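You operate a simulated robot arm through the tools that you are given. There is no shell and no other tool. Be economical: measure what you need, move in short steps, check, and stop when the job is done.

You are at the controls of a simulated robot arm. One attempt, no reset.

JOB
Empty the bath, then rinse the black roller at the bath tap.
Fine: plug on the drain board, roller on the drying rack, tap shut. Set down upright: what you pick out. What is to be rubbed or washed off counts as gone when no trace of it is left.
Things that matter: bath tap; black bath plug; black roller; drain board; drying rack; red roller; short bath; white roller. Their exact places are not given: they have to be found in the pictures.

The check looks at the end state, three seconds after you hand in, the way a careful person would. Anything else that was tipped, shoved, dropped, spilled or broken makes it a failure.

ROBOT AND FRAMES
A 6-joint arm with a fingered hand, on a carriage that runs on a rail from [0.009, -1.07] to [-0.009, 1.07] (x, y) and turns from -2.304 to 3.508 rad about z. Base frame: it is fixed where the carriage stands at the start and does not move with it; the origin is on the floor, on the carriage's upright axis, x ahead of it, y to its left, z up; the surface under the hand at the start is at about z = 0.75. Lengths are in m, angles in rad, forces in N, time in s.
Its first joint turns from -2.897 to 2.897 rad. Places, roughly: bath tap [0.9, 0.2, 1.2]; black bath plug (3x3x7 cm) [0.9, 0.2, 0.8]; drain board [0.7, 0.6, 0.9]; drying rack [0.7, 0.9, 0.9]; short bath [0.7, 0.3, 0.8]. Payload 4 kg.
The TCP is the grasp point between the finger pads, 0.026 m short of the fingertips. In the tool frame z runs along the fingers and y along their closing line. The gripper opens to 0.132 m. The gripper's body begins 0.073 m behind the TCP. The gripper is a hand of 4 fingers: y runs from the thumb to the fingers, the wrist lies at [0, 0, -0.239] in the tool frame, and closing takes about 1.5 s.
Orientation is that of the tool frame in the base frame, as a unit quaternion [x, y, z, w]. With the fingers straight down and closing along the base's y, the tool's x points along the base's -x, its y along +y and its z along -z.

CONTROLS
- The arm moves only by the tool send_rows. Its argument "steps" is text: rows parted by semicolons, each of 7 numbers parted by spaces: the gripper command, from -1 (fully open) to 1 (shut), values between in proportion, then the shift along the tool's x, y, z in units of 400 mm (1.0 is 400 mm), then the turn, a rotation vector about the tool's x, y, z in units of 180 degrees (1.0 is 180 degrees). In form: jaw dx dy dz wx wy wz; .... A call has 1 to 12 rows; each row is the pose to reach, as a shift and turn from the pose commanded when the call began, along the tool's axes at that moment. A call with a number of a shift or a turn outside -1 to 1 is refused whole. A row lasts 0.2 s, in which the tool goes at most 0.05 m and 0.15 rad; a call with a longer step from one row to the next is refused whole, and so is a gripper value outside its range. A pose out of reach is approached as far as the arm can. The call stops where the force on the tool passes 40 N (or 10 N more than at its start, if that is more) or the arm is blocked; 0.2 s more then pass. The fingers move at their own pace (about 0.045 m/s each) and stop on an object; they squeeze with about 30 N. The grip force told is the motor's: it shows also when the fingers shut on nothing. Time passes only in rows, and 0.2 s behind the last, so rows that repeat a pose let the fingers close. It gives the time, the measured TCP pose, the force on the tool (base axes), the opening and the grip force at its end, in the units of the frame above (readings bear some noise), with the torque about the TCP (base axes, N m) and any sound that the robot's microphone picked up.
- Cameras (640 x 400 px; columns grow to the right, rows downward): "scene" is now at [0.302, 0.2351, 1.2988]; the picture's right is [0.56, -0.83, 0.00], its down [-0.63, -0.43, -0.64] and it looks along [0.53, 0.36, -0.77] (base axes); focal length 248 px, centre (320, 200). "wrist" rides on the gripper at [0.068, 0.002, -0.097] in the tool frame; the picture's right is [-0.03, 1.00, 0.00], its down [-0.82, -0.02, -0.58] and it looks along [-0.58, -0.01, 0.82] (tool axes); focal length 270 px, centre (320, 200).
- capture(camera): a new picture of that camera. The clock stands still meanwhile.
- raise_lower(by): slides the trunk up (or, below 0, down) by that many m; the arm and the scene camera ride with it, the base frame stays. It gives what a move gives, with no picture.
- steer(legs): drives the robot by 1 to 6 legs, each [ahead, left, turn to the left] in m, m and rad, along the robot's own axes; the way and the turn of a leg run together, so that a leg with both is an arc; at most 1.5 m and 3.142 rad a leg. The arm and the cameras ride along, it lands a little off, and it stops where it bumps. It keeps to its track: a leg is cut to what the track allows. It gives what a move gives.
- hand_shape(shape): the hand has 4 fingers and takes this shape, open, in about a second: jaw (thumb against the fingers, like two jaws); tri (thumb and two fingers); tip (a fingertip pinch); poke (one finger out to press); point (the index stretched); flat (the hand flat); cup (the hand cupped); fist (a fist). The gripper value then closes the fingers along that shape, each until it touches; the sizes above hold for jaw. It gives what a move gives, with no picture.
- pan_tilt(pan, tilt): turns the head with the scene camera to pan (to the left, within 2.496 rad either way) and tilt (down, from -0.506 to 1.204), counted from straight ahead of the robot. It gives what a move gives.
- measure_at(camera, pixels): there is no depth. For up to 12 entries [column, row, z] of the newest picture of that camera ("zoom" is the newest enlarged one), the place [x, y] in the base frame at which the ray of that pixel passes the height z, good to about 0.002 m. The clock stands still meanwhile.
- inspect(camera, box): a new picture of the part [left, top, right, bottom] of that camera's present view, enlarged. The clock stands still meanwhile.
- job_done(): hands the job in; it is judged then, once.

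Work in short steps. Measure before you move; look again where a grasp or a placing could have gone wrong, and mend it. You have 80 turns and 68 pictures in all, those below and enlarged ones among them. Open the gripper and draw the arm clear of the work before you hand the job in, unless the task says otherwise; then end with one line.

The tools are called after "Emit:" as name(argument=value, ...) on one line, values as JSON. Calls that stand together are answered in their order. send_rows: Moves the arm, as the interface text tells. Its arguments: {"type":"object","properties":{"steps":{"type":"string"}},"required":["steps"]} The other tools are called the same way: raise_lower (by) slides the trunk up or down; hand_shape (shape) gives the hand a shape; steer (legs) drives the base; pan_tilt (pan, tilt) turns the head that bears the scene camera; capture (camera) takes a picture; measure_at (camera, pixels) gives the place at which the rays of pixels pass given heights; inspect (camera, box) takes an enlarged picture of a part of a camera's view; job_done () hands the job in.

At the start:

```text
t: 0.0
tool_pos: [0.6676, 0.3396, 1.0436]
tool_rot: [0.0, 1.0, 0.0, 0.0]
wrist_force: [-0.9, -0.2, -0.5]
ft_torque: [-0.02, 0.0, -0.02]
opening: 0.132
finger_force: 0.1
shape: jaw
trunk travel left (down, up): [-0.325, 0.303]
robot x, y, heading: [0.0004, 0.0005, -0.003]
head pan, tilt: [0.595, 0.871]
```

scene: 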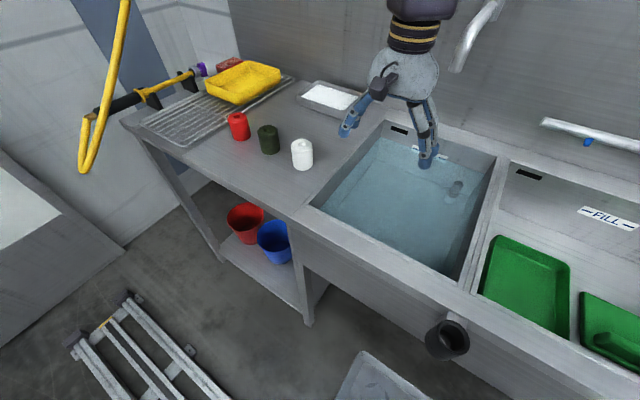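
wrist: 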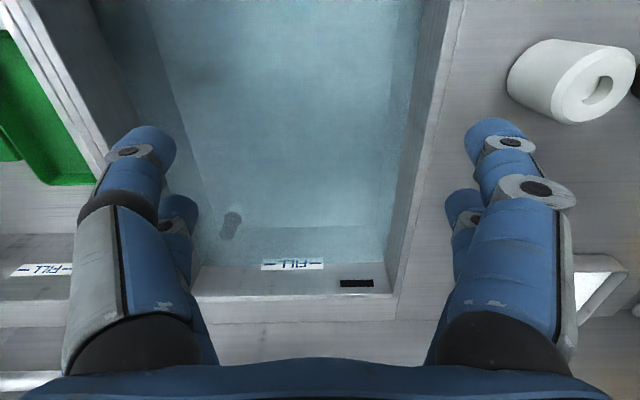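

The scene shows the bath with the plug near (455,188), rollers at (238,125), (268,138), (302,153) and a spout at (480,30). I enlarge parts of the view to identify the fixtures.

Emit:
inspect(camera="scene", box=[120, 40, 380, 200])

Emit:
inspect(camera="scene", box=[320, 0, 640, 200])

Emit:
measure_at(camera="scene", pixels=[[238, 138, 0.85], [268, 151, 0.85], [302, 167, 0.85], [330, 97, 0.86], [220, 105, 0.86], [457, 185, 0.8], [388, 122, 0.85], [312, 205, 0.85], [506, 158, 0.85], [466, 290, 0.85], [250, 80, 0.88]])

Emit:
pan_tilt(pan=0.3, tilt=0.35)

```text
2.46 times, centred on (250, 120) of scene
```

zoom: 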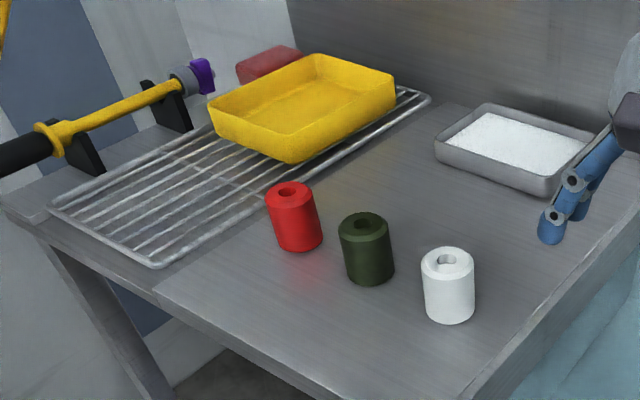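

```text
2.00 times, centred on (480, 100) of scene
```

zoom: 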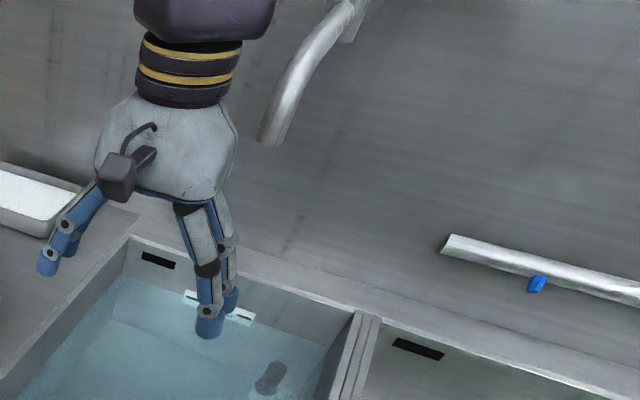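

```text
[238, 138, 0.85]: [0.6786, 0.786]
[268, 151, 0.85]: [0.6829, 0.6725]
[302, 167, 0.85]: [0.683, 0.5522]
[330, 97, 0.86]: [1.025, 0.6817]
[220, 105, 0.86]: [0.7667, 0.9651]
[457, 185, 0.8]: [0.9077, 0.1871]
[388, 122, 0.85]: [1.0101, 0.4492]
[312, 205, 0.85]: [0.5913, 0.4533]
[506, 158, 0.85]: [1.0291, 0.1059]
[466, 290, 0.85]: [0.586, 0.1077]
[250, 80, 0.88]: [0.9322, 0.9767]
```

```text
t: 0.9
tool_pos: [0.6675, 0.3391, 1.0423]
tool_rot: [0.0, 1.0, 0.0, 0.001]
wrist_force: [0.2, 0.1, -1.2]
ft_torque: [0.02, -0.01, 0.03]
opening: 0.1321
finger_force: 0.1
shape: jaw
trunk travel left (down, up): [-0.325, 0.303]
robot x, y, heading: [0.0031, -0.0002, 0.001]
head pan, tilt: [0.3, 0.351]
```

Now I look at the tap region with the head raised.

Emit:
capture(camera="scene")

```text
63 pictures are left
```

scene: 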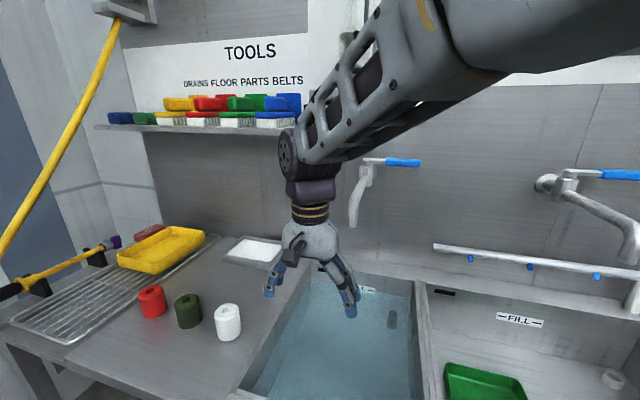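

The bath tap is at (370,175) with a blue lever at (402,162); I enlarge it and the second tap for comparison.

Emit:
inspect(camera="scene", box=[320, 130, 448, 240])

Emit:
inspect(camera="scene", box=[500, 140, 640, 240])

```text
3.64 times, centred on (384, 185) of scene
```

zoom: 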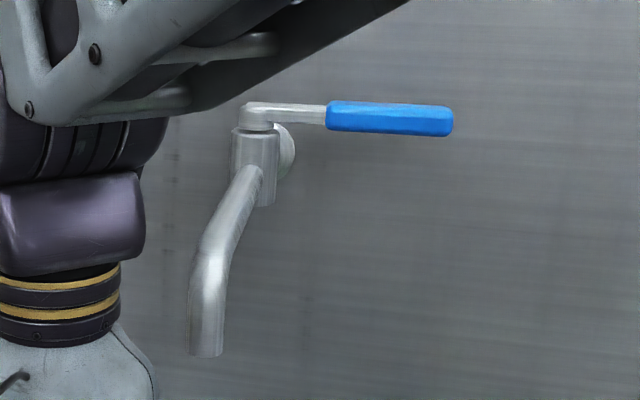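

```text
4.00 times, centred on (570, 190) of scene
```

zoom: 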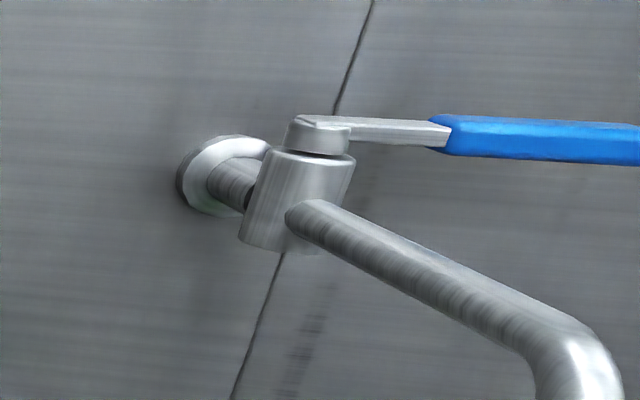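

I measure tap points at two assumed heights now, then raise the trunk for a second viewpoint to triangulate.

Emit:
measure_at(camera="scene", pixels=[[366.1, 160.3, 1.15], [366.1, 160.3, 1.2], [420.3, 162.5, 1.15], [420.3, 162.5, 1.2], [352.4, 227.6, 1.0], [352.4, 227.6, 1.05], [369, 186.4, 1.1], [369, 186.4, 1.15]])

Emit:
raise_lower(by=0.2)

Emit:
pan_tilt(pan=0.2, tilt=0.65)

Emit:
capture(camera="scene")

```text
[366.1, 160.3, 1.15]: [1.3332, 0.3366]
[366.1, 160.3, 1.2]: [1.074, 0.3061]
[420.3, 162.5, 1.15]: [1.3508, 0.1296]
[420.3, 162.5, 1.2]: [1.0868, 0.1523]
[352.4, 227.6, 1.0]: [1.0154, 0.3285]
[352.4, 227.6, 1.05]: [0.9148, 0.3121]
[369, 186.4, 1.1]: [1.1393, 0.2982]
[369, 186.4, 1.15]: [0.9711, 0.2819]
```

```text
t: 3.1
tool_pos: [0.6677, 0.3394, 1.2428]
tool_rot: [0.001, 1.0, 0.0, 0.0]
wrist_force: [0.4, -0.7, 0.2]
ft_torque: [0.0, -0.02, -0.03]
opening: 0.1321
finger_force: 0.2
shape: jaw
trunk travel left (down, up): [-0.525, 0.103]
robot x, y, heading: [-0.0027, -0.0017, -0.004]
head pan, tilt: [0.3, 0.351]
```

```text
t: 3.9
tool_pos: [0.6677, 0.3383, 1.2433]
tool_rot: [0.0, 1.0, 0.0, 0.0]
wrist_force: [0.5, -0.2, 0.0]
ft_torque: [0.01, -0.01, 0.0]
opening: 0.1318
finger_force: 0.1
shape: jaw
trunk travel left (down, up): [-0.525, 0.103]
robot x, y, heading: [-0.0029, 0.0005, 0.006]
head pan, tilt: [0.201, 0.649]
```

```text
60 pictures are left
```

scene: 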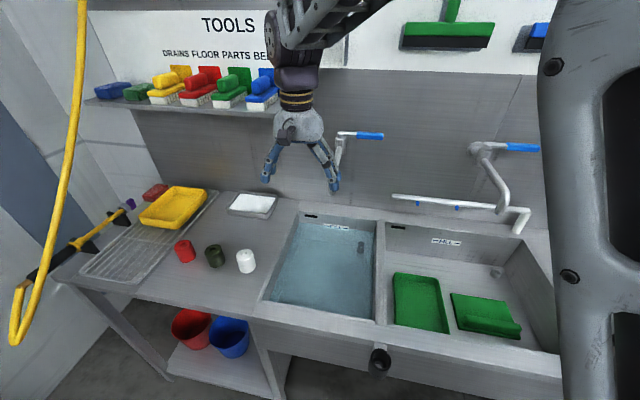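

I enlarge the tap region in this higher view to triangulate.

Emit:
inspect(camera="scene", box=[310, 100, 406, 160])

Emit:
inspect(camera="scene", box=[260, 200, 400, 290])

```text
6.67 times, centred on (358, 130) of scene
```

zoom: 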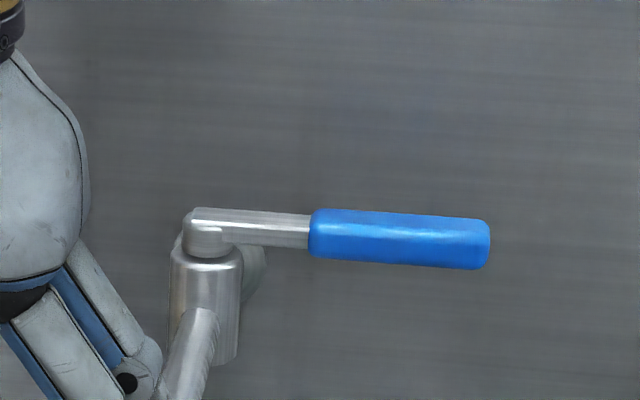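

```text
4.44 times, centred on (330, 245) of scene
```

zoom: 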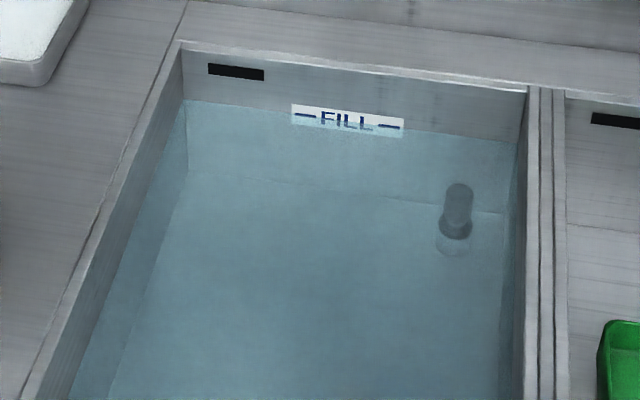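

Triangulate: pivot now at (340.8,133), lever tip (383.5,136.7), plug at about (361,243).

Emit:
measure_at(camera="scene", pixels=[[340.8, 132.6, 1.15], [340.8, 132.6, 1.2], [383.5, 136.7, 1.15], [383.5, 136.7, 1.2], [361.2, 242.5, 0.8], [361.2, 242.5, 0.75], [361, 253, 0.7], [300, 212, 0.85], [379, 220, 0.85], [246, 272, 0.85], [214.5, 266, 0.85], [186, 261, 0.85]])

```text
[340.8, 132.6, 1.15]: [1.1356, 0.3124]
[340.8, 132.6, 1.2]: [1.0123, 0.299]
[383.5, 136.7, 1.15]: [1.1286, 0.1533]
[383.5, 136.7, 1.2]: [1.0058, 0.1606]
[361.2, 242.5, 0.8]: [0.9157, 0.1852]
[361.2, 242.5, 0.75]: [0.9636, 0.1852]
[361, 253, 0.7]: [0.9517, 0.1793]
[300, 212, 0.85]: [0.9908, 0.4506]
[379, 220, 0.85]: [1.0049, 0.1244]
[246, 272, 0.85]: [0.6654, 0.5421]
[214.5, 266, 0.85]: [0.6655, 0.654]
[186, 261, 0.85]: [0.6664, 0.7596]
```

Triangulation: lever pivot ≈(0.956,0.293,1.223), tip ≈(0.935,0.165,1.229), deck ≈0.89, plug ≈(0.92,0.186). I move the hand to y≈0.19, x≈0.65 to look at the plug and bath walls with the wrist camera.

Emit:
send_rows(steps="-1 0.01 -0.075 0.0715 0 0 0; -1 0.02 -0.15 0.143 0 0 0; -1 0.03 -0.225 0.2145 0 0 0; -1 0.04 -0.3 0.286 0 0 0; -1 0.05 -0.375 0.3575 0 0 0; -1 0.05 -0.375 0.3575 0 0 0")

Emit:
capture(camera="wrist")

Emit:
capture(camera="scene")

```text
t: 5.3
tool_pos: [0.6469, 0.1905, 1.1009]
tool_rot: [0.001, 1.0, 0.001, 0.001]
wrist_force: [-0.4, 0.0, -0.3]
ft_torque: [0.0, 0.02, -0.01]
opening: 0.1318
finger_force: 0.1
shape: jaw
trunk travel left (down, up): [-0.525, 0.103]
robot x, y, heading: [0.001, 0.0014, -0.004]
head pan, tilt: [0.201, 0.649]
```

```text
57 pictures are left
```

wrist: 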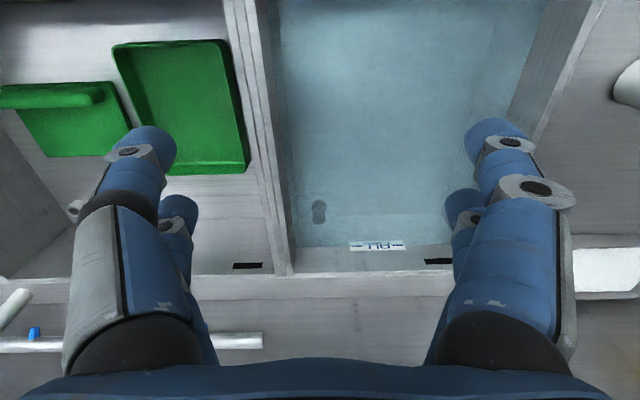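

```text
56 pictures are left
```

scene: 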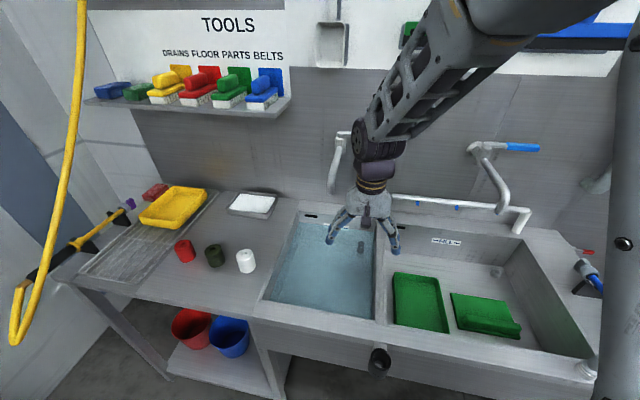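

The plug is at (319,212) in the wrist view and the spout end is unhidden at about (333,190) in the scene; I enlarge both and measure.

Emit:
inspect(camera="wrist", box=[240, 170, 448, 300])

Emit:
measure_at(camera="wrist", pixels=[[319, 205, 0.82], [319, 205, 0.8], [319, 222, 0.8], [319, 222, 0.76], [290, 275, 0.89], [275, 200, 0.89], [291, 200, 0.89], [400, 272, 0.89], [563, 100, 0.89]])

Emit:
measure_at(camera="scene", pixels=[[332, 192, 1.1], [332, 192, 1.05], [332, 192, 1.0], [343, 134, 1.22]])

Emit:
inspect(camera="scene", box=[280, 110, 440, 250])

```text
3.08 times, centred on (344, 235) of wrist
```

zoom: 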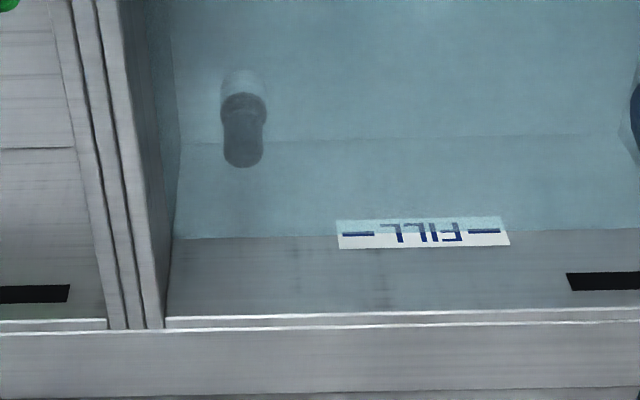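

```text
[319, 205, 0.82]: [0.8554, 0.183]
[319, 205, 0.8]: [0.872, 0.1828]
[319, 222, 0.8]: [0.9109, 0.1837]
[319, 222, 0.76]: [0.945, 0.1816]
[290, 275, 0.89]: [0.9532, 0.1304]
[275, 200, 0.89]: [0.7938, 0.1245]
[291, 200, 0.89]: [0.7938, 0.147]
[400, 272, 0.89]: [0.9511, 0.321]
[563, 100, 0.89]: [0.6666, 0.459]
```

```text
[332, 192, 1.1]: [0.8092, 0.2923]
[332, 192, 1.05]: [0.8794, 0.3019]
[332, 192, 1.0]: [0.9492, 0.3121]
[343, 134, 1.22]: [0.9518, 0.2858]
```

```text
2.86 times, centred on (360, 180) of scene
```

zoom: 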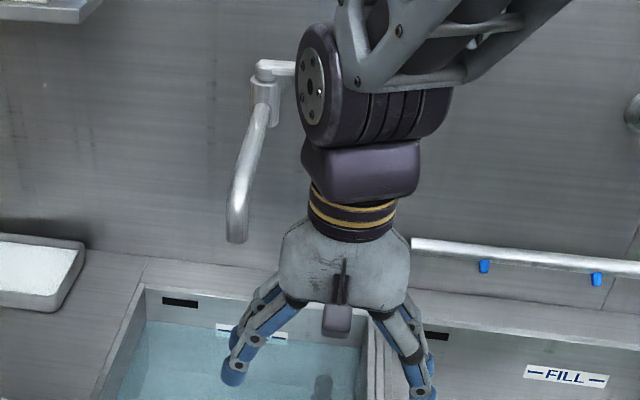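

Plug ≈(0.888,0.184), top ≈0.82 near the water surface; bath inner walls at y≈0.138 and x≈0.95; spout outlet ≈(0.80,0.292,1.105). The lever hangs above the plug, so I'll grip with the closing line along x and the hand tilted ~20°; first yaw 90° about tool z in place.

Emit:
send_rows(steps="-1 0 0 0 0 0 0.0455; -1 0 0 0 0 0 0.091; -1 0 0 0 0 0 0.1365; -1 0 0 0 0 0 0.182; -1 0 0 0 0 0 0.2275; -1 0 0 0 0 0 0.273; -1 0 0 0 0 0 0.3185; -1 0 0 0 0 0 0.364; -1 0 0 0 0 0 0.4095; -1 0 0 0 0 0 0.455; -1 0 0 0 0 0 0.5; -1 0 0 0 0 0 0.5")

Emit:
send_rows(steps="-0.2 0 0.1 0 -0.037 0 0; -0.2 0 0.2 0 -0.074 0 0; -0.2 0 0.25 0 -0.111 0 0; -0.2 0 0.25 0 -0.111 0 0")

Emit:
raise_lower(by=-0.15)

Emit:
capture(camera="scene")

Emit:
capture(camera="wrist")

```text
t: 7.9
tool_pos: [0.6464, 0.1894, 1.1]
tool_rot: [0.708, 0.706, 0.0, -0.001]
wrist_force: [-0.9, 0.3, 0.5]
ft_torque: [0.03, -0.01, -0.04]
opening: 0.1318
finger_force: 0.1
shape: jaw
trunk travel left (down, up): [-0.525, 0.103]
robot x, y, heading: [-0.0023, -0.0007, 0.002]
head pan, tilt: [0.201, 0.649]
```

```text
t: 8.9
tool_pos: [0.7466, 0.19, 1.0997]
tool_rot: [0.696, 0.696, 0.122, 0.124]
wrist_force: [0.6, 0.4, 0.6]
ft_torque: [-0.01, 0.0, 0.02]
opening: 0.0797
finger_force: 0.1
shape: jaw
trunk travel left (down, up): [-0.525, 0.103]
robot x, y, heading: [0.0024, -0.0032, 0.002]
head pan, tilt: [0.201, 0.649]
```

```text
t: 10.7
tool_pos: [0.7477, 0.1898, 0.9513]
tool_rot: [0.696, 0.697, 0.123, 0.123]
wrist_force: [0.1, -0.4, 0.0]
ft_torque: [0.0, -0.05, 0.01]
opening: 0.0795
finger_force: 0.1
shape: jaw
trunk travel left (down, up): [-0.375, 0.253]
robot x, y, heading: [0.0052, -0.0015, 0.0]
head pan, tilt: [0.201, 0.649]
```

```text
53 pictures are left
```

scene: 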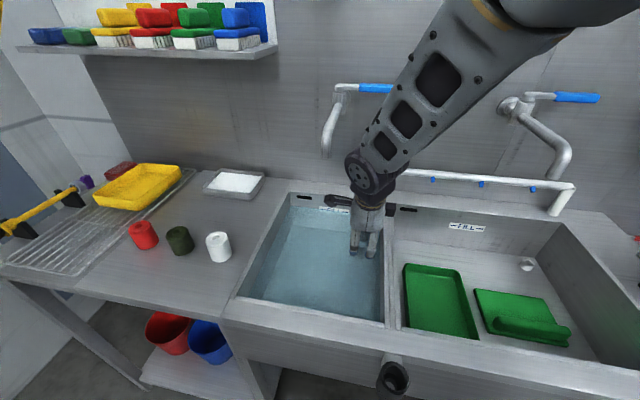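

```text
52 pictures are left
```

wrist: 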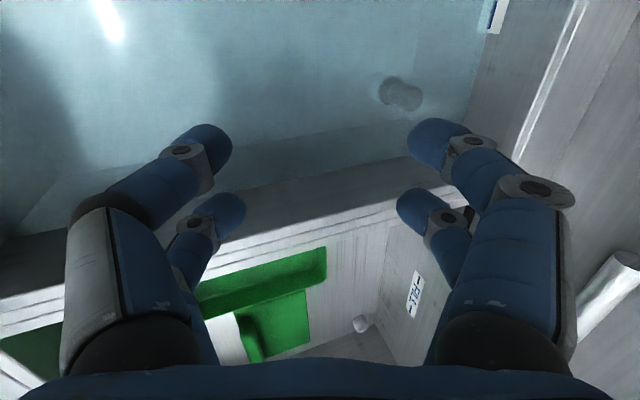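

The plug shows at (402,95) in the wrist view; I measure it from here.

Emit:
inspect(camera="wrist", box=[330, 40, 474, 130])

Emit:
measure_at(camera="wrist", pixels=[[388, 93, 0.82], [410, 97, 0.82], [415, 97, 0.82], [410, 97, 0.8], [388, 93, 0.77]])

```text
4.44 times, centred on (402, 85) of wrist
```

zoom: 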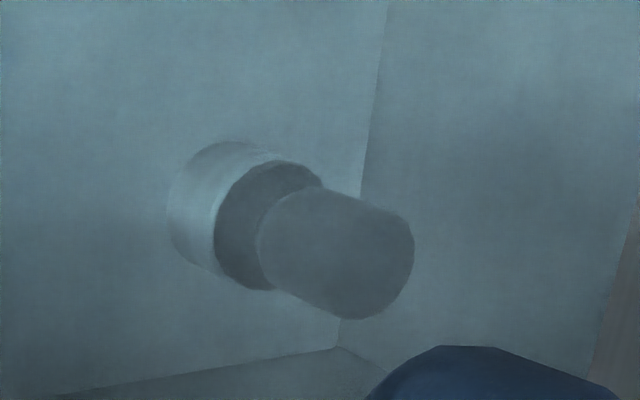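

```text
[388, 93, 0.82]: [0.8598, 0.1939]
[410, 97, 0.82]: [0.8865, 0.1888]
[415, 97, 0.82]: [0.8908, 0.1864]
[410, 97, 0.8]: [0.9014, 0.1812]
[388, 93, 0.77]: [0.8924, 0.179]
```

Plug top centre ≈(0.891,0.185). I move to 0.10 m short of the grasp along the tool axis, then look.

Emit:
send_rows(steps="-0.2 -0.005 0.07 0.07 0 0 0; -0.2 -0.012 0.14 0.14 0 0 0; -0.2 -0.017 0.212 0.207 0 0 0; -0.2 -0.017 0.212 0.207 0 0 0")

Emit:
capture(camera="wrist")

Emit:
capture(camera="scene")

```text
t: 11.7
tool_pos: [0.8545, 0.1817, 0.9015]
tool_rot: [0.697, 0.696, 0.122, 0.123]
wrist_force: [0.1, -0.7, 0.1]
ft_torque: [0.05, 0.0, 0.01]
opening: 0.0796
finger_force: 0.1
shape: jaw
trunk travel left (down, up): [-0.375, 0.253]
robot x, y, heading: [-0.0014, -0.0004, -0.006]
head pan, tilt: [0.201, 0.649]
```

```text
50 pictures are left
```

wrist: 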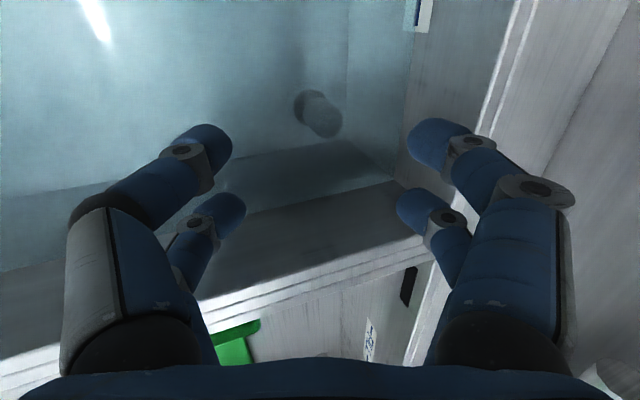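

```text
49 pictures are left
```

scene: 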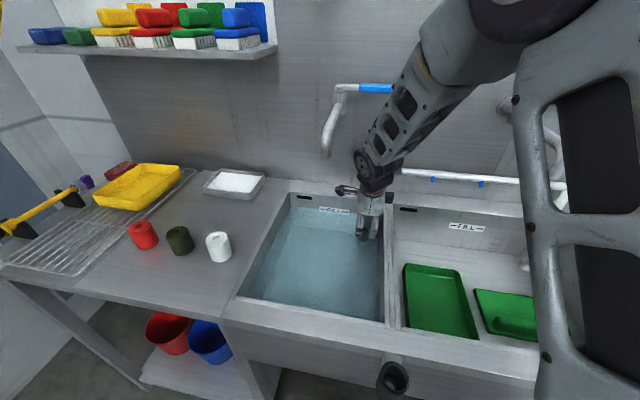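

Plug is centred at (320,118), matching the expected approach line (row ~122). I advance 0.095 m along the tool axis and close.

Emit:
send_rows(steps="-0.2 0 0 0.06 0 0 0; -0.2 0 0 0.12 0 0 0; -0.2 0 0 0.18 0 0 0; -0.2 0 0 0.2375 0 0 0; -0.2 0 0 0.2375 0 0 0")

Emit:
capture(camera="wrist")

```text
t: 12.9
tool_pos: [0.886, 0.1822, 0.8104]
tool_rot: [0.696, 0.697, 0.121, 0.123]
wrist_force: [-26.4, -0.1, 5.9]
ft_torque: [-0.03, -0.74, 0.02]
opening: 0.0703
finger_force: 0.2
shape: jaw
trunk travel left (down, up): [-0.375, 0.253]
robot x, y, heading: [-0.0004, 0.0031, -0.0]
head pan, tilt: [0.201, 0.649]
```

```text
48 pictures are left
```

wrist: 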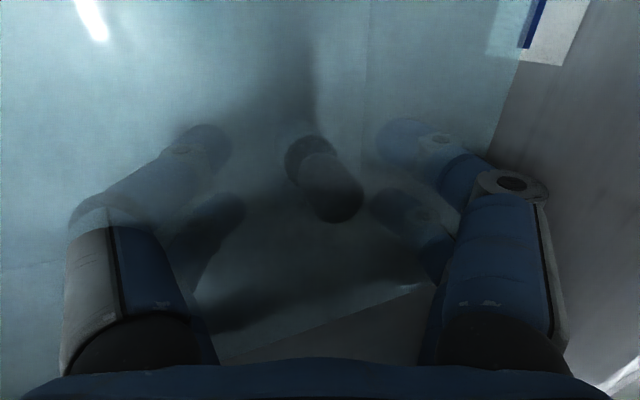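

The outer fingers touch the rear wall (−26 N), the plug sits between the fingers at (325,180). Closing now will free them from the wall.

Emit:
send_rows(steps="0.1 0 -0.005 0 0 0 0; 0.3 0 -0.005 0 0 0 0; 0.6 0 -0.005 0 0 0 0; 1 0 -0.005 0 0 0 0; 1 0 -0.005 0 0 0 0; 1 0 -0.005 0 0 0 0; 1 0 -0.005 0 0 0 0; 1 0 -0.005 0 0 0 0")

Emit:
capture(camera="wrist")

```text
t: 14.7
tool_pos: [0.8856, 0.1827, 0.8092]
tool_rot: [0.697, 0.696, 0.123, 0.122]
wrist_force: [0.4, -0.8, -0.2]
ft_torque: [-0.03, 0.03, -0.02]
opening: 0.0001
finger_force: 29.7
shape: jaw
trunk travel left (down, up): [-0.375, 0.253]
robot x, y, heading: [0.0013, -0.0006, -0.005]
head pan, tilt: [0.201, 0.649]
```

```text
47 pictures are left
```

wrist: 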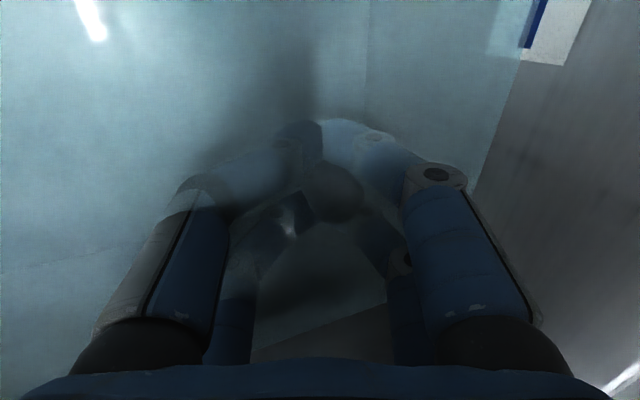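

The opening reads 0, so the grip may have missed or the fingers closed around/above the knob; I enlarge.

Emit:
inspect(camera="wrist", box=[220, 90, 444, 230])

Emit:
inspect(camera="scene", box=[320, 180, 416, 260])

```text
2.86 times, centred on (332, 160) of wrist
```

zoom: 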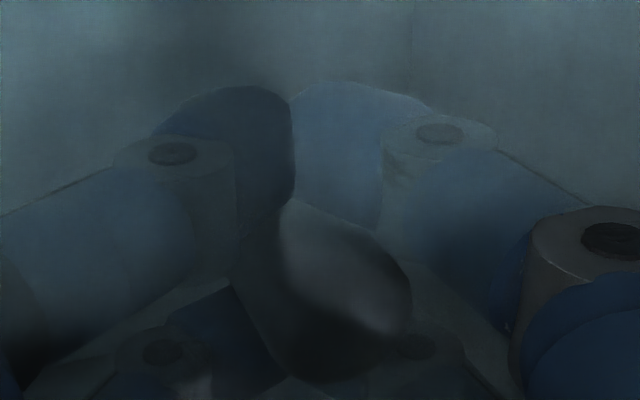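

```text
5.00 times, centred on (368, 220) of scene
```

zoom: 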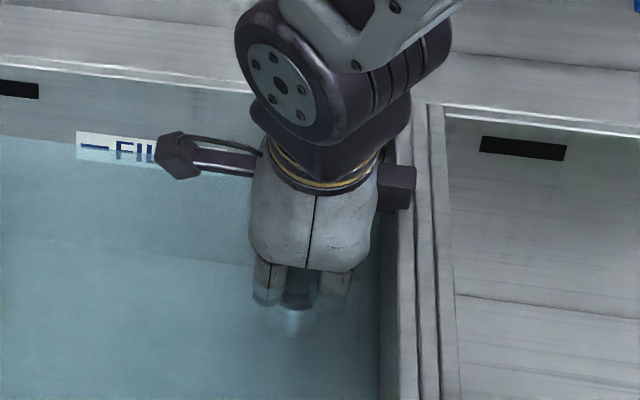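

The knob slipped into the gap between the two finger pairs. I open partly, back off along the tool axis, and try the "tri" shape.

Emit:
send_rows(steps="0.1 0 0 0 0 0 0; 0.1 0 0 0 0 0 0; 0.1 0 0 0 0 0 0; 0.1 0 0 -0.08 0 0 0; 0.1 0 0 -0.16 0 0 0; 0.1 0 0 -0.25 0 0 0; 0.1 0 -0.05 -0.3 0 0 0")

Emit:
hand_shape(shape="tri")

Emit:
capture(camera="wrist")

```text
t: 16.3
tool_pos: [0.8278, 0.1833, 0.9158]
tool_rot: [0.696, 0.697, 0.122, 0.122]
wrist_force: [0.2, -0.3, -1.1]
ft_torque: [-0.01, 0.01, -0.02]
opening: 0.0591
finger_force: 0.0
shape: jaw
trunk travel left (down, up): [-0.375, 0.253]
robot x, y, heading: [0.0034, 0.0002, 0.004]
head pan, tilt: [0.201, 0.649]
```

```text
t: 17.2
tool_pos: [0.8261, 0.1818, 0.9162]
tool_rot: [0.697, 0.696, 0.123, 0.123]
wrist_force: [0.5, -0.1, -1.0]
ft_torque: [0.01, -0.03, -0.04]
opening: 0.1319
finger_force: 0.1
shape: tri
trunk travel left (down, up): [-0.375, 0.253]
robot x, y, heading: [0.0003, 0.0024, -0.002]
head pan, tilt: [0.201, 0.649]
```

```text
44 pictures are left
```

wrist: 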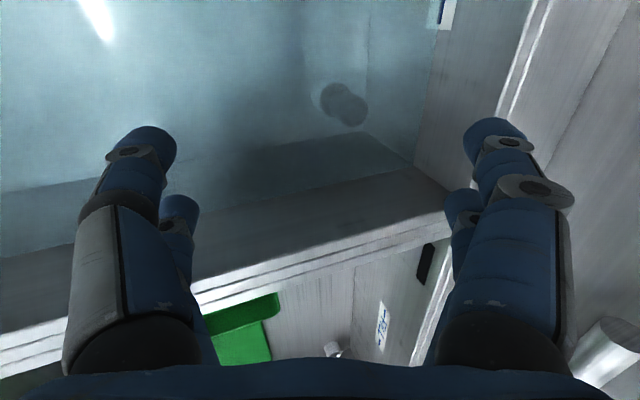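

Tri looks like jaw when open; I try the "tip" shape and compare, closing partway in free air to see how the pads meet.

Emit:
hand_shape(shape="tip")

Emit:
send_rows(steps="0.5 0 0 0 0 0 0; 0.5 0 0 0 0 0 0; 0.5 0 0 0 0 0 0; 0.5 0 0 0 0 0 0; 0.5 0 0 0 0 0 0; 0.5 0 0 0 0 0 0; 0.5 0 0 0 0 0 0")

Emit:
capture(camera="wrist")

```text
t: 18.1
tool_pos: [0.8274, 0.183, 0.9171]
tool_rot: [0.697, 0.696, 0.123, 0.123]
wrist_force: [-0.1, 0.5, -0.7]
ft_torque: [0.0, -0.03, -0.02]
opening: 0.1318
finger_force: 0.1
shape: tip
trunk travel left (down, up): [-0.375, 0.253]
robot x, y, heading: [0.0005, -0.0016, 0.001]
head pan, tilt: [0.201, 0.649]
```

```text
t: 19.7
tool_pos: [0.8268, 0.1821, 0.9163]
tool_rot: [0.696, 0.696, 0.124, 0.123]
wrist_force: [-0.6, 1.1, 0.0]
ft_torque: [-0.01, -0.02, 0.01]
opening: 0.0334
finger_force: 0.0
shape: tip
trunk travel left (down, up): [-0.375, 0.253]
robot x, y, heading: [-0.0023, -0.0021, -0.001]
head pan, tilt: [0.201, 0.649]
```

```text
43 pictures are left
```

wrist: 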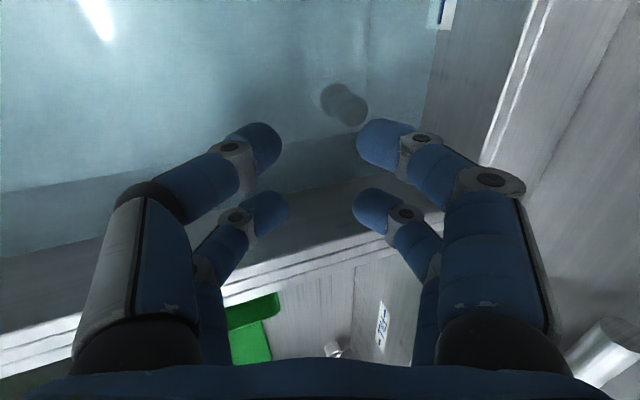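

All shapes show two parallel finger pairs about 3.3 cm apart (tool x ≈ ±0.0165). I return to jaw and offset the hand +0.017 m in y so the rear pair takes the knob centrally, with opening ~0.06.

Emit:
hand_shape(shape="jaw")

Emit:
send_rows(steps="0.1 0 0 0 0 0 0; 0.1 0 0 0 0 0 0; 0.1 0 0 0 0 0 0; 0.1 0.045 0.0465 0 0 0 0; 0.1 0.045 0.0465 0 0 0 0; 0.1 0.045 0.0465 0.1 0 0 0; 0.1 0.045 0.0465 0.2 0 0 0; 0.1 0.045 0.0465 0.25 0 0 0; 0.1 0.045 0.0465 0.311 0 0 0; 0.1 0.045 0.0465 0.311 0 0 0")

Emit:
inspect(camera="wrist", box=[180, 70, 500, 270])

```text
t: 20.6
tool_pos: [0.8268, 0.182, 0.9159]
tool_rot: [0.696, 0.696, 0.123, 0.123]
wrist_force: [-0.2, 0.0, 0.1]
ft_torque: [0.0, 0.03, -0.02]
opening: 0.1319
finger_force: 0.0
shape: jaw
trunk travel left (down, up): [-0.375, 0.253]
robot x, y, heading: [0.0008, -0.0023, 0.002]
head pan, tilt: [0.201, 0.649]
```

```text
t: 22.8
tool_pos: [0.8847, 0.2006, 0.8069]
tool_rot: [0.697, 0.697, 0.122, 0.121]
wrist_force: [-10.4, -0.2, -0.1]
ft_torque: [-0.01, -0.17, -0.02]
opening: 0.0563
finger_force: 0.0
shape: jaw
trunk travel left (down, up): [-0.375, 0.253]
robot x, y, heading: [0.0029, -0.0036, -0.0]
head pan, tilt: [0.201, 0.649]
```

```text
2.00 times, centred on (340, 170) of wrist
```

zoom: 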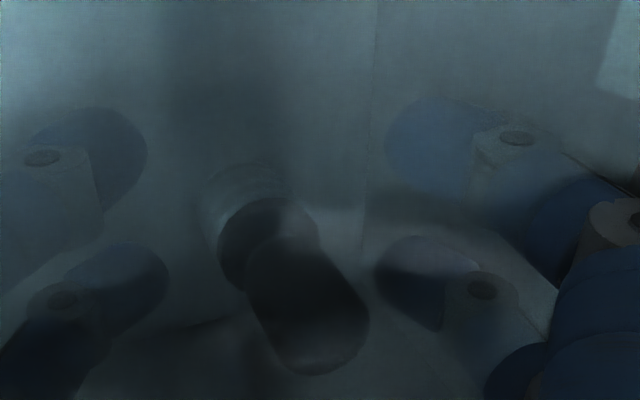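

The knob (zoom 305,300) now lies between the rear pair. Close.

Emit:
send_rows(steps="0.4 0 0 0 0 0 0; 0.7 0 0 0 0 0 0; 1 0 0 0 0 0 0; 1 0 0 0 0 0 0; 1 0 0 0 0 0 0; 1 0 0 0 0 0 0; 1 0 0 0 0 0 0")

Emit:
inspect(camera="wrist", box=[180, 70, 500, 270])

```text
t: 24.4
tool_pos: [0.8854, 0.1995, 0.8067]
tool_rot: [0.697, 0.696, 0.123, 0.124]
wrist_force: [-6.0, -1.2, 4.6]
ft_torque: [-0.1, 0.5, -0.12]
opening: 0.0001
finger_force: 30.4
shape: jaw
trunk travel left (down, up): [-0.375, 0.253]
robot x, y, heading: [-0.003, -0.0014, 0.001]
head pan, tilt: [0.201, 0.649]
```

```text
2.00 times, centred on (340, 170) of wrist
```

zoom: 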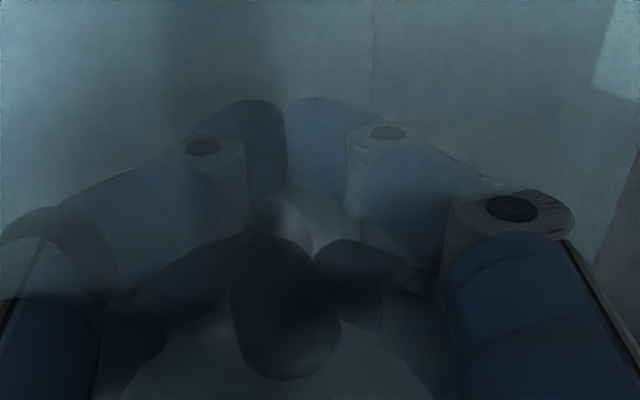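

The rear pair seems stopped on the knob (forces nonzero) while the front pair shut. I lift 4 cm straight up and check.

Emit:
send_rows(steps="1 0 0.0086 -0.0235 0 0 0; 1 0 0.0171 -0.047 0 0 0; 1 0 0.0257 -0.0705 0 0 0; 1 0 0.0342 -0.094 0 0 0; 1 0 0.0342 -0.094 0 0 0")

Emit:
capture(camera="wrist")

```text
t: 25.6
tool_pos: [0.8871, 0.1993, 0.8482]
tool_rot: [0.696, 0.697, 0.123, 0.123]
wrist_force: [-0.6, -0.2, -0.3]
ft_torque: [0.01, 0.0, 0.0]
opening: 0.0
finger_force: 30.4
shape: jaw
trunk travel left (down, up): [-0.375, 0.253]
robot x, y, heading: [0.0023, -0.0023, -0.0]
head pan, tilt: [0.201, 0.649]
```

```text
40 pictures are left
```

wrist: 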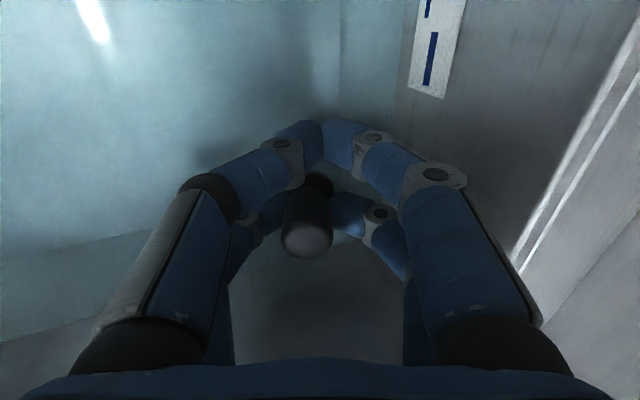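

The plug is held by the rear pair and out of the drain. I lift further, then retract toward the robot clear of the spout.

Emit:
send_rows(steps="1 0 0.034 -0.094 0 0 0; 1 0 0.068 -0.188 0 0 0; 1 0 0.102 -0.282 0 0 0; 1 0 0.05 -0.32 0 0 0; 1 0 -0.03 -0.35 0 0 0; 1 0 -0.12 -0.38 0 0 0; 1 0 -0.21 -0.42 0 0 0; 1 0 -0.3 -0.46 0 0 0; 1 0 -0.3 -0.46 0 0 0")

Emit:
capture(camera="scene")

Emit:
capture(camera="wrist")

```text
t: 27.6
tool_pos: [0.7091, 0.2015, 0.9781]
tool_rot: [0.697, 0.696, 0.123, 0.123]
wrist_force: [1.3, -0.3, -0.4]
ft_torque: [0.02, -0.02, -0.01]
opening: 0.0
finger_force: 29.9
shape: jaw
trunk travel left (down, up): [-0.375, 0.253]
robot x, y, heading: [-0.0001, -0.0028, -0.001]
head pan, tilt: [0.201, 0.649]
```

```text
39 pictures are left
```

scene: 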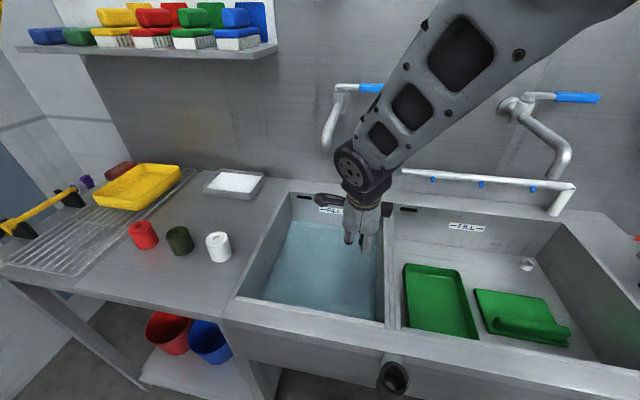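

```text
38 pictures are left
```

wrist: 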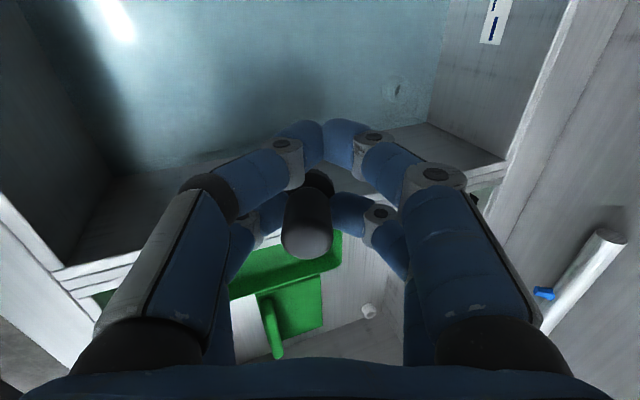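

The water is going down. I right the hand (undo tilt) while retracting to x≈0.66, then raise the trunk to clear the rollers and drive left 0.35 m.

Emit:
send_rows(steps="1 0 -0.04 -0.015 0.037 0 0; 1 0 -0.08 -0.03 0.074 0 0; 1 0 -0.1175 -0.043 0.111 0 0; 1 0 -0.1175 -0.043 0.111 0 0")

Emit:
raise_lower(by=0.15)

Emit:
steer(legs=[[0, 0.35, 0]])

Emit:
pan_tilt(pan=0.2, tilt=0.75)

Emit:
capture(camera="scene")

```text
t: 28.6
tool_pos: [0.6605, 0.2016, 0.9795]
tool_rot: [0.707, 0.707, -0.001, 0.0]
wrist_force: [0.4, 0.5, -0.2]
ft_torque: [-0.01, 0.01, -0.02]
opening: 0.0
finger_force: 30.3
shape: jaw
trunk travel left (down, up): [-0.375, 0.253]
robot x, y, heading: [-0.0027, -0.0023, 0.003]
head pan, tilt: [0.201, 0.649]
```

```text
t: 30.3
tool_pos: [0.6606, 0.1995, 1.1286]
tool_rot: [0.707, 0.707, 0.0, 0.001]
wrist_force: [0.2, 0.3, -0.6]
ft_torque: [0.03, 0.01, 0.0]
opening: 0.0002
finger_force: 29.6
shape: jaw
trunk travel left (down, up): [-0.525, 0.103]
robot x, y, heading: [-0.0026, 0.0, -0.004]
head pan, tilt: [0.201, 0.649]
```

```text
t: 32.6
tool_pos: [0.6563, 0.5531, 1.1288]
tool_rot: [0.708, 0.707, 0.0, 0.0]
wrist_force: [1.2, 0.5, -1.1]
ft_torque: [0.01, -0.01, -0.02]
opening: 0.0
finger_force: 30.0
shape: jaw
trunk travel left (down, up): [-0.525, 0.103]
robot x, y, heading: [-0.0031, 0.3521, -0.003]
head pan, tilt: [0.201, 0.649]
```

```text
t: 33.3
tool_pos: [0.6574, 0.5523, 1.1285]
tool_rot: [0.708, 0.706, 0.0, 0.001]
wrist_force: [0.3, -0.4, -1.1]
ft_torque: [0.01, 0.0, 0.0]
opening: 0.0
finger_force: 29.7
shape: jaw
trunk travel left (down, up): [-0.525, 0.103]
robot x, y, heading: [-0.0067, 0.3532, -0.002]
head pan, tilt: [0.201, 0.75]
```

```text
37 pictures are left
```

scene: 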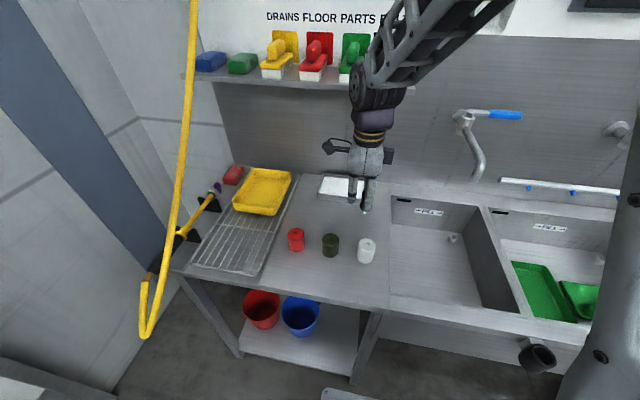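

The bath is now empty. I enlarge the held plug and measure the rollers.

Emit:
inspect(camera="scene", box=[310, 130, 410, 220])

Emit:
inspect(camera="scene", box=[270, 200, 400, 280])

Emit:
measure_at(camera="scene", pixels=[[365, 261, 0.89], [330, 255, 0.89], [296, 249, 0.89], [391, 196, 0.89], [389, 293, 0.89], [342, 188, 0.89], [262, 195, 0.9], [245, 270, 0.9], [193, 265, 0.9], [241, 208, 0.91], [277, 214, 0.91]])

```text
4.44 times, centred on (360, 175) of scene
```

zoom: 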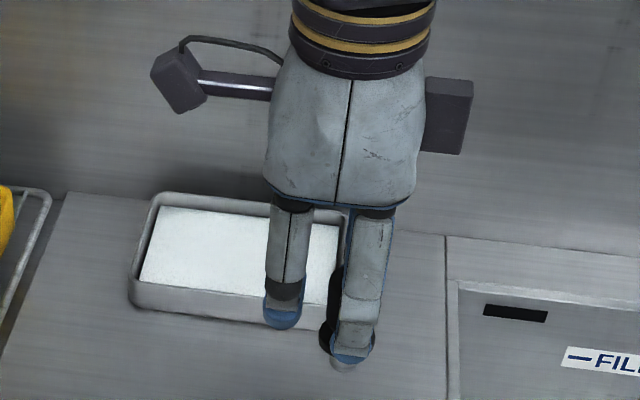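

```text
4.92 times, centred on (335, 240) of scene
```

zoom: 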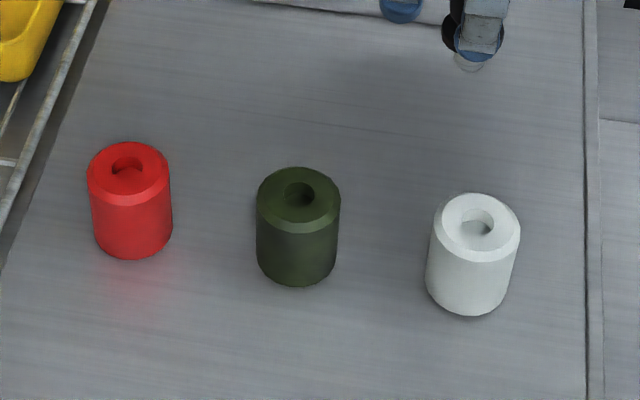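

```text
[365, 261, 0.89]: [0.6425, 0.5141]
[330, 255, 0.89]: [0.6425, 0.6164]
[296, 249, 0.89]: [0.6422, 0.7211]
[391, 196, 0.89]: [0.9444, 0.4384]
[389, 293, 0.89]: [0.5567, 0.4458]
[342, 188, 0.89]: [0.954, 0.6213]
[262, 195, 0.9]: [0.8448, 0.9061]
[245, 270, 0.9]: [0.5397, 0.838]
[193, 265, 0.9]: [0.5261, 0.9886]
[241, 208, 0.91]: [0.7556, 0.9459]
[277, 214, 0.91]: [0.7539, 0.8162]
```

The plug hangs in the pair nearest −y. I move to x≈0.80, y≈0.575 (clear deck), then lower the trunk 0.12 m.

Emit:
send_rows(steps="1 0.014 0.09 0 0 0 0; 1 0.028 0.18 0 0 0 0; 1 0.042 0.27 0 0 0 0; 1 0.056 0.3575 0 0 0 0; 1 0.056 0.3575 0 0 0 0")

Emit:
raise_lower(by=-0.13)

Emit:
inspect(camera="scene", box=[270, 130, 430, 250])

Emit:
capture(camera="wrist")

```text
t: 34.5
tool_pos: [0.7998, 0.576, 1.1327]
tool_rot: [0.708, 0.706, 0.0, -0.001]
wrist_force: [-1.3, 0.4, -0.3]
ft_torque: [0.04, -0.01, -0.01]
opening: 0.0
finger_force: 30.0
shape: jaw
trunk travel left (down, up): [-0.525, 0.103]
robot x, y, heading: [0.0002, 0.3522, 0.0]
head pan, tilt: [0.201, 0.75]
```

```text
t: 36.1
tool_pos: [0.8019, 0.5747, 0.9984]
tool_rot: [0.708, 0.706, 0.001, 0.0]
wrist_force: [-0.3, -0.6, -1.1]
ft_torque: [0.01, 0.01, -0.01]
opening: 0.0
finger_force: 29.8
shape: jaw
trunk travel left (down, up): [-0.395, 0.233]
robot x, y, heading: [-0.0052, 0.3523, -0.001]
head pan, tilt: [0.201, 0.75]
```

```text
3.33 times, centred on (350, 190) of scene
```

zoom: 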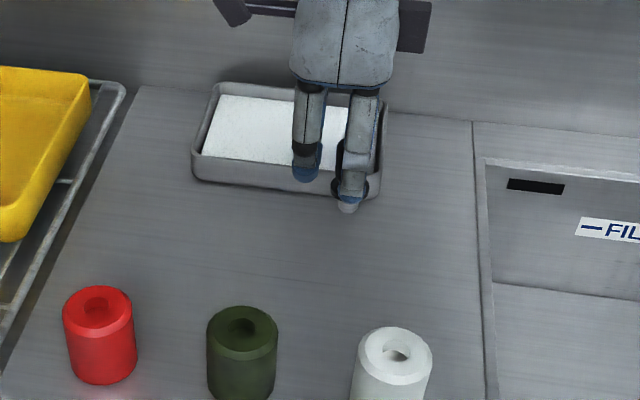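

```text
33 pictures are left
```

wrist: 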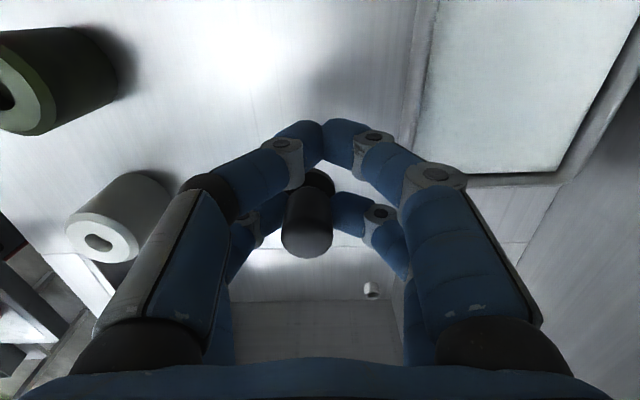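

Plug looks aligned with the tool. I descend in small steps watching the force.

Emit:
send_rows(steps="1 0 0 0.025 0 0 0; 1 0 0 0.05 0 0 0; 1 0 0 0.075 0 0 0; 1 0 0 0.0875 0 0 0; 1 0 0 0.0875 0 0 0")

Emit:
inspect(camera="scene", box=[320, 160, 400, 210])

```text
t: 37.3
tool_pos: [0.7997, 0.5761, 0.963]
tool_rot: [0.708, 0.707, -0.001, 0.0]
wrist_force: [0.2, -0.2, -1.4]
ft_torque: [0.0, -0.01, 0.0]
opening: 0.0002
finger_force: 30.0
shape: jaw
trunk travel left (down, up): [-0.395, 0.233]
robot x, y, heading: [0.0006, 0.3552, -0.005]
head pan, tilt: [0.201, 0.75]
```

```text
8.00 times, centred on (360, 185) of scene
```

zoom: 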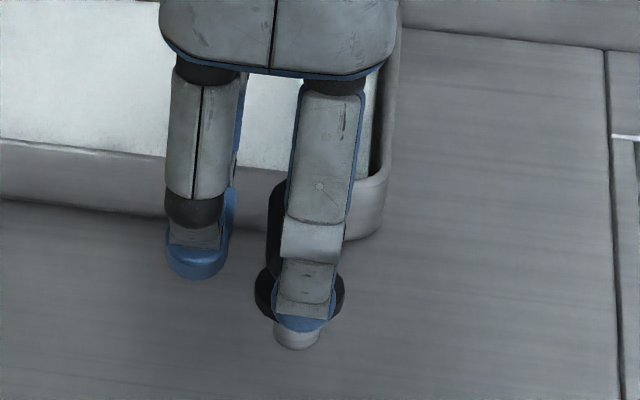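

The plug has knob, black flange and a light stem, whose bottom is about 1.5–2 cm below the fingertips. Continue down in small steps.

Emit:
send_rows(steps="1 0 0 0.0125 0 0 0; 1 0 0 0.025 0 0 0; 1 0 0 0.0375 0 0 0; 1 0 0 0.045 0 0 0; 1 0 0 0.045 0 0 0")

Emit:
inspect(camera="scene", box=[320, 160, 400, 210])

```text
t: 38.6
tool_pos: [0.8026, 0.5755, 0.9491]
tool_rot: [0.707, 0.707, 0.002, 0.001]
wrist_force: [-4.2, -1.9, 22.4]
ft_torque: [-0.37, 0.35, -0.05]
opening: 0.0
finger_force: 29.8
shape: jaw
trunk travel left (down, up): [-0.395, 0.233]
robot x, y, heading: [-0.0014, 0.3545, -0.003]
head pan, tilt: [0.201, 0.75]
stopped in row 5: the force on the tool passed its limit at 41 N (the readings are from after the stop); the commanded pose is now the measured one
```

```text
8.00 times, centred on (360, 185) of scene
```

zoom: 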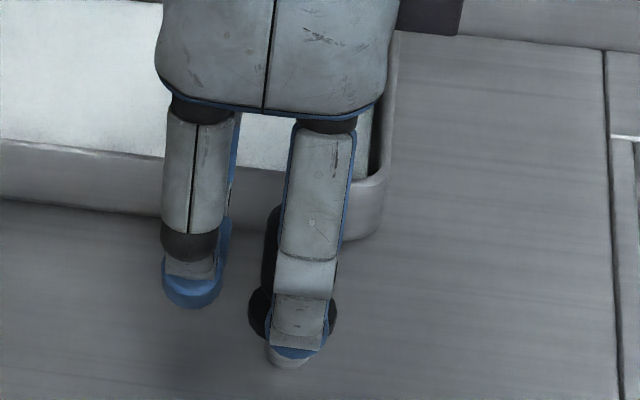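

Contact (22 N up) at TCP z 0.949. I ease up 1 mm and open gently to about 0.06.

Emit:
send_rows(steps="1 0 0 -0.0025 0 0 0; 0.8 0 0 -0.0025 0 0 0; 0.6 0 0 -0.0025 0 0 0; 0.4 0 0 -0.0025 0 0 0; 0.1 0 0 -0.0025 0 0 0; -0.1 0 0 -0.0025 0 0 0; -0.1 0 0 -0.0025 0 0 0; -0.1 0 0 -0.0025 0 0 0")

Emit:
capture(camera="wrist")

```text
t: 40.4
tool_pos: [0.8015, 0.5766, 0.947]
tool_rot: [0.708, 0.706, 0.002, 0.001]
wrist_force: [0.5, -0.5, -0.2]
ft_torque: [0.04, -0.02, -0.04]
opening: 0.072
finger_force: 0.1
shape: jaw
trunk travel left (down, up): [-0.395, 0.233]
robot x, y, heading: [-0.0006, 0.3496, 0.001]
head pan, tilt: [0.201, 0.75]
```

```text
30 pictures are left
```

wrist: 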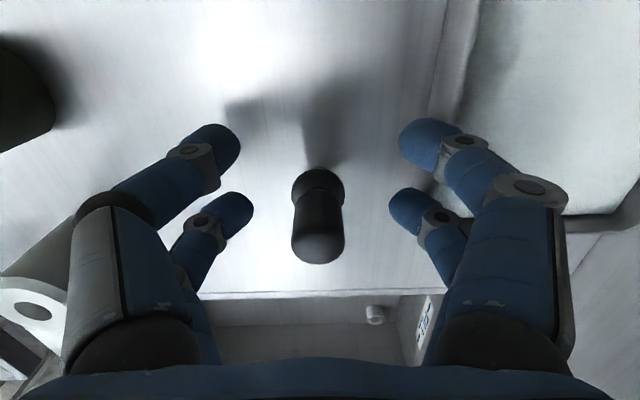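

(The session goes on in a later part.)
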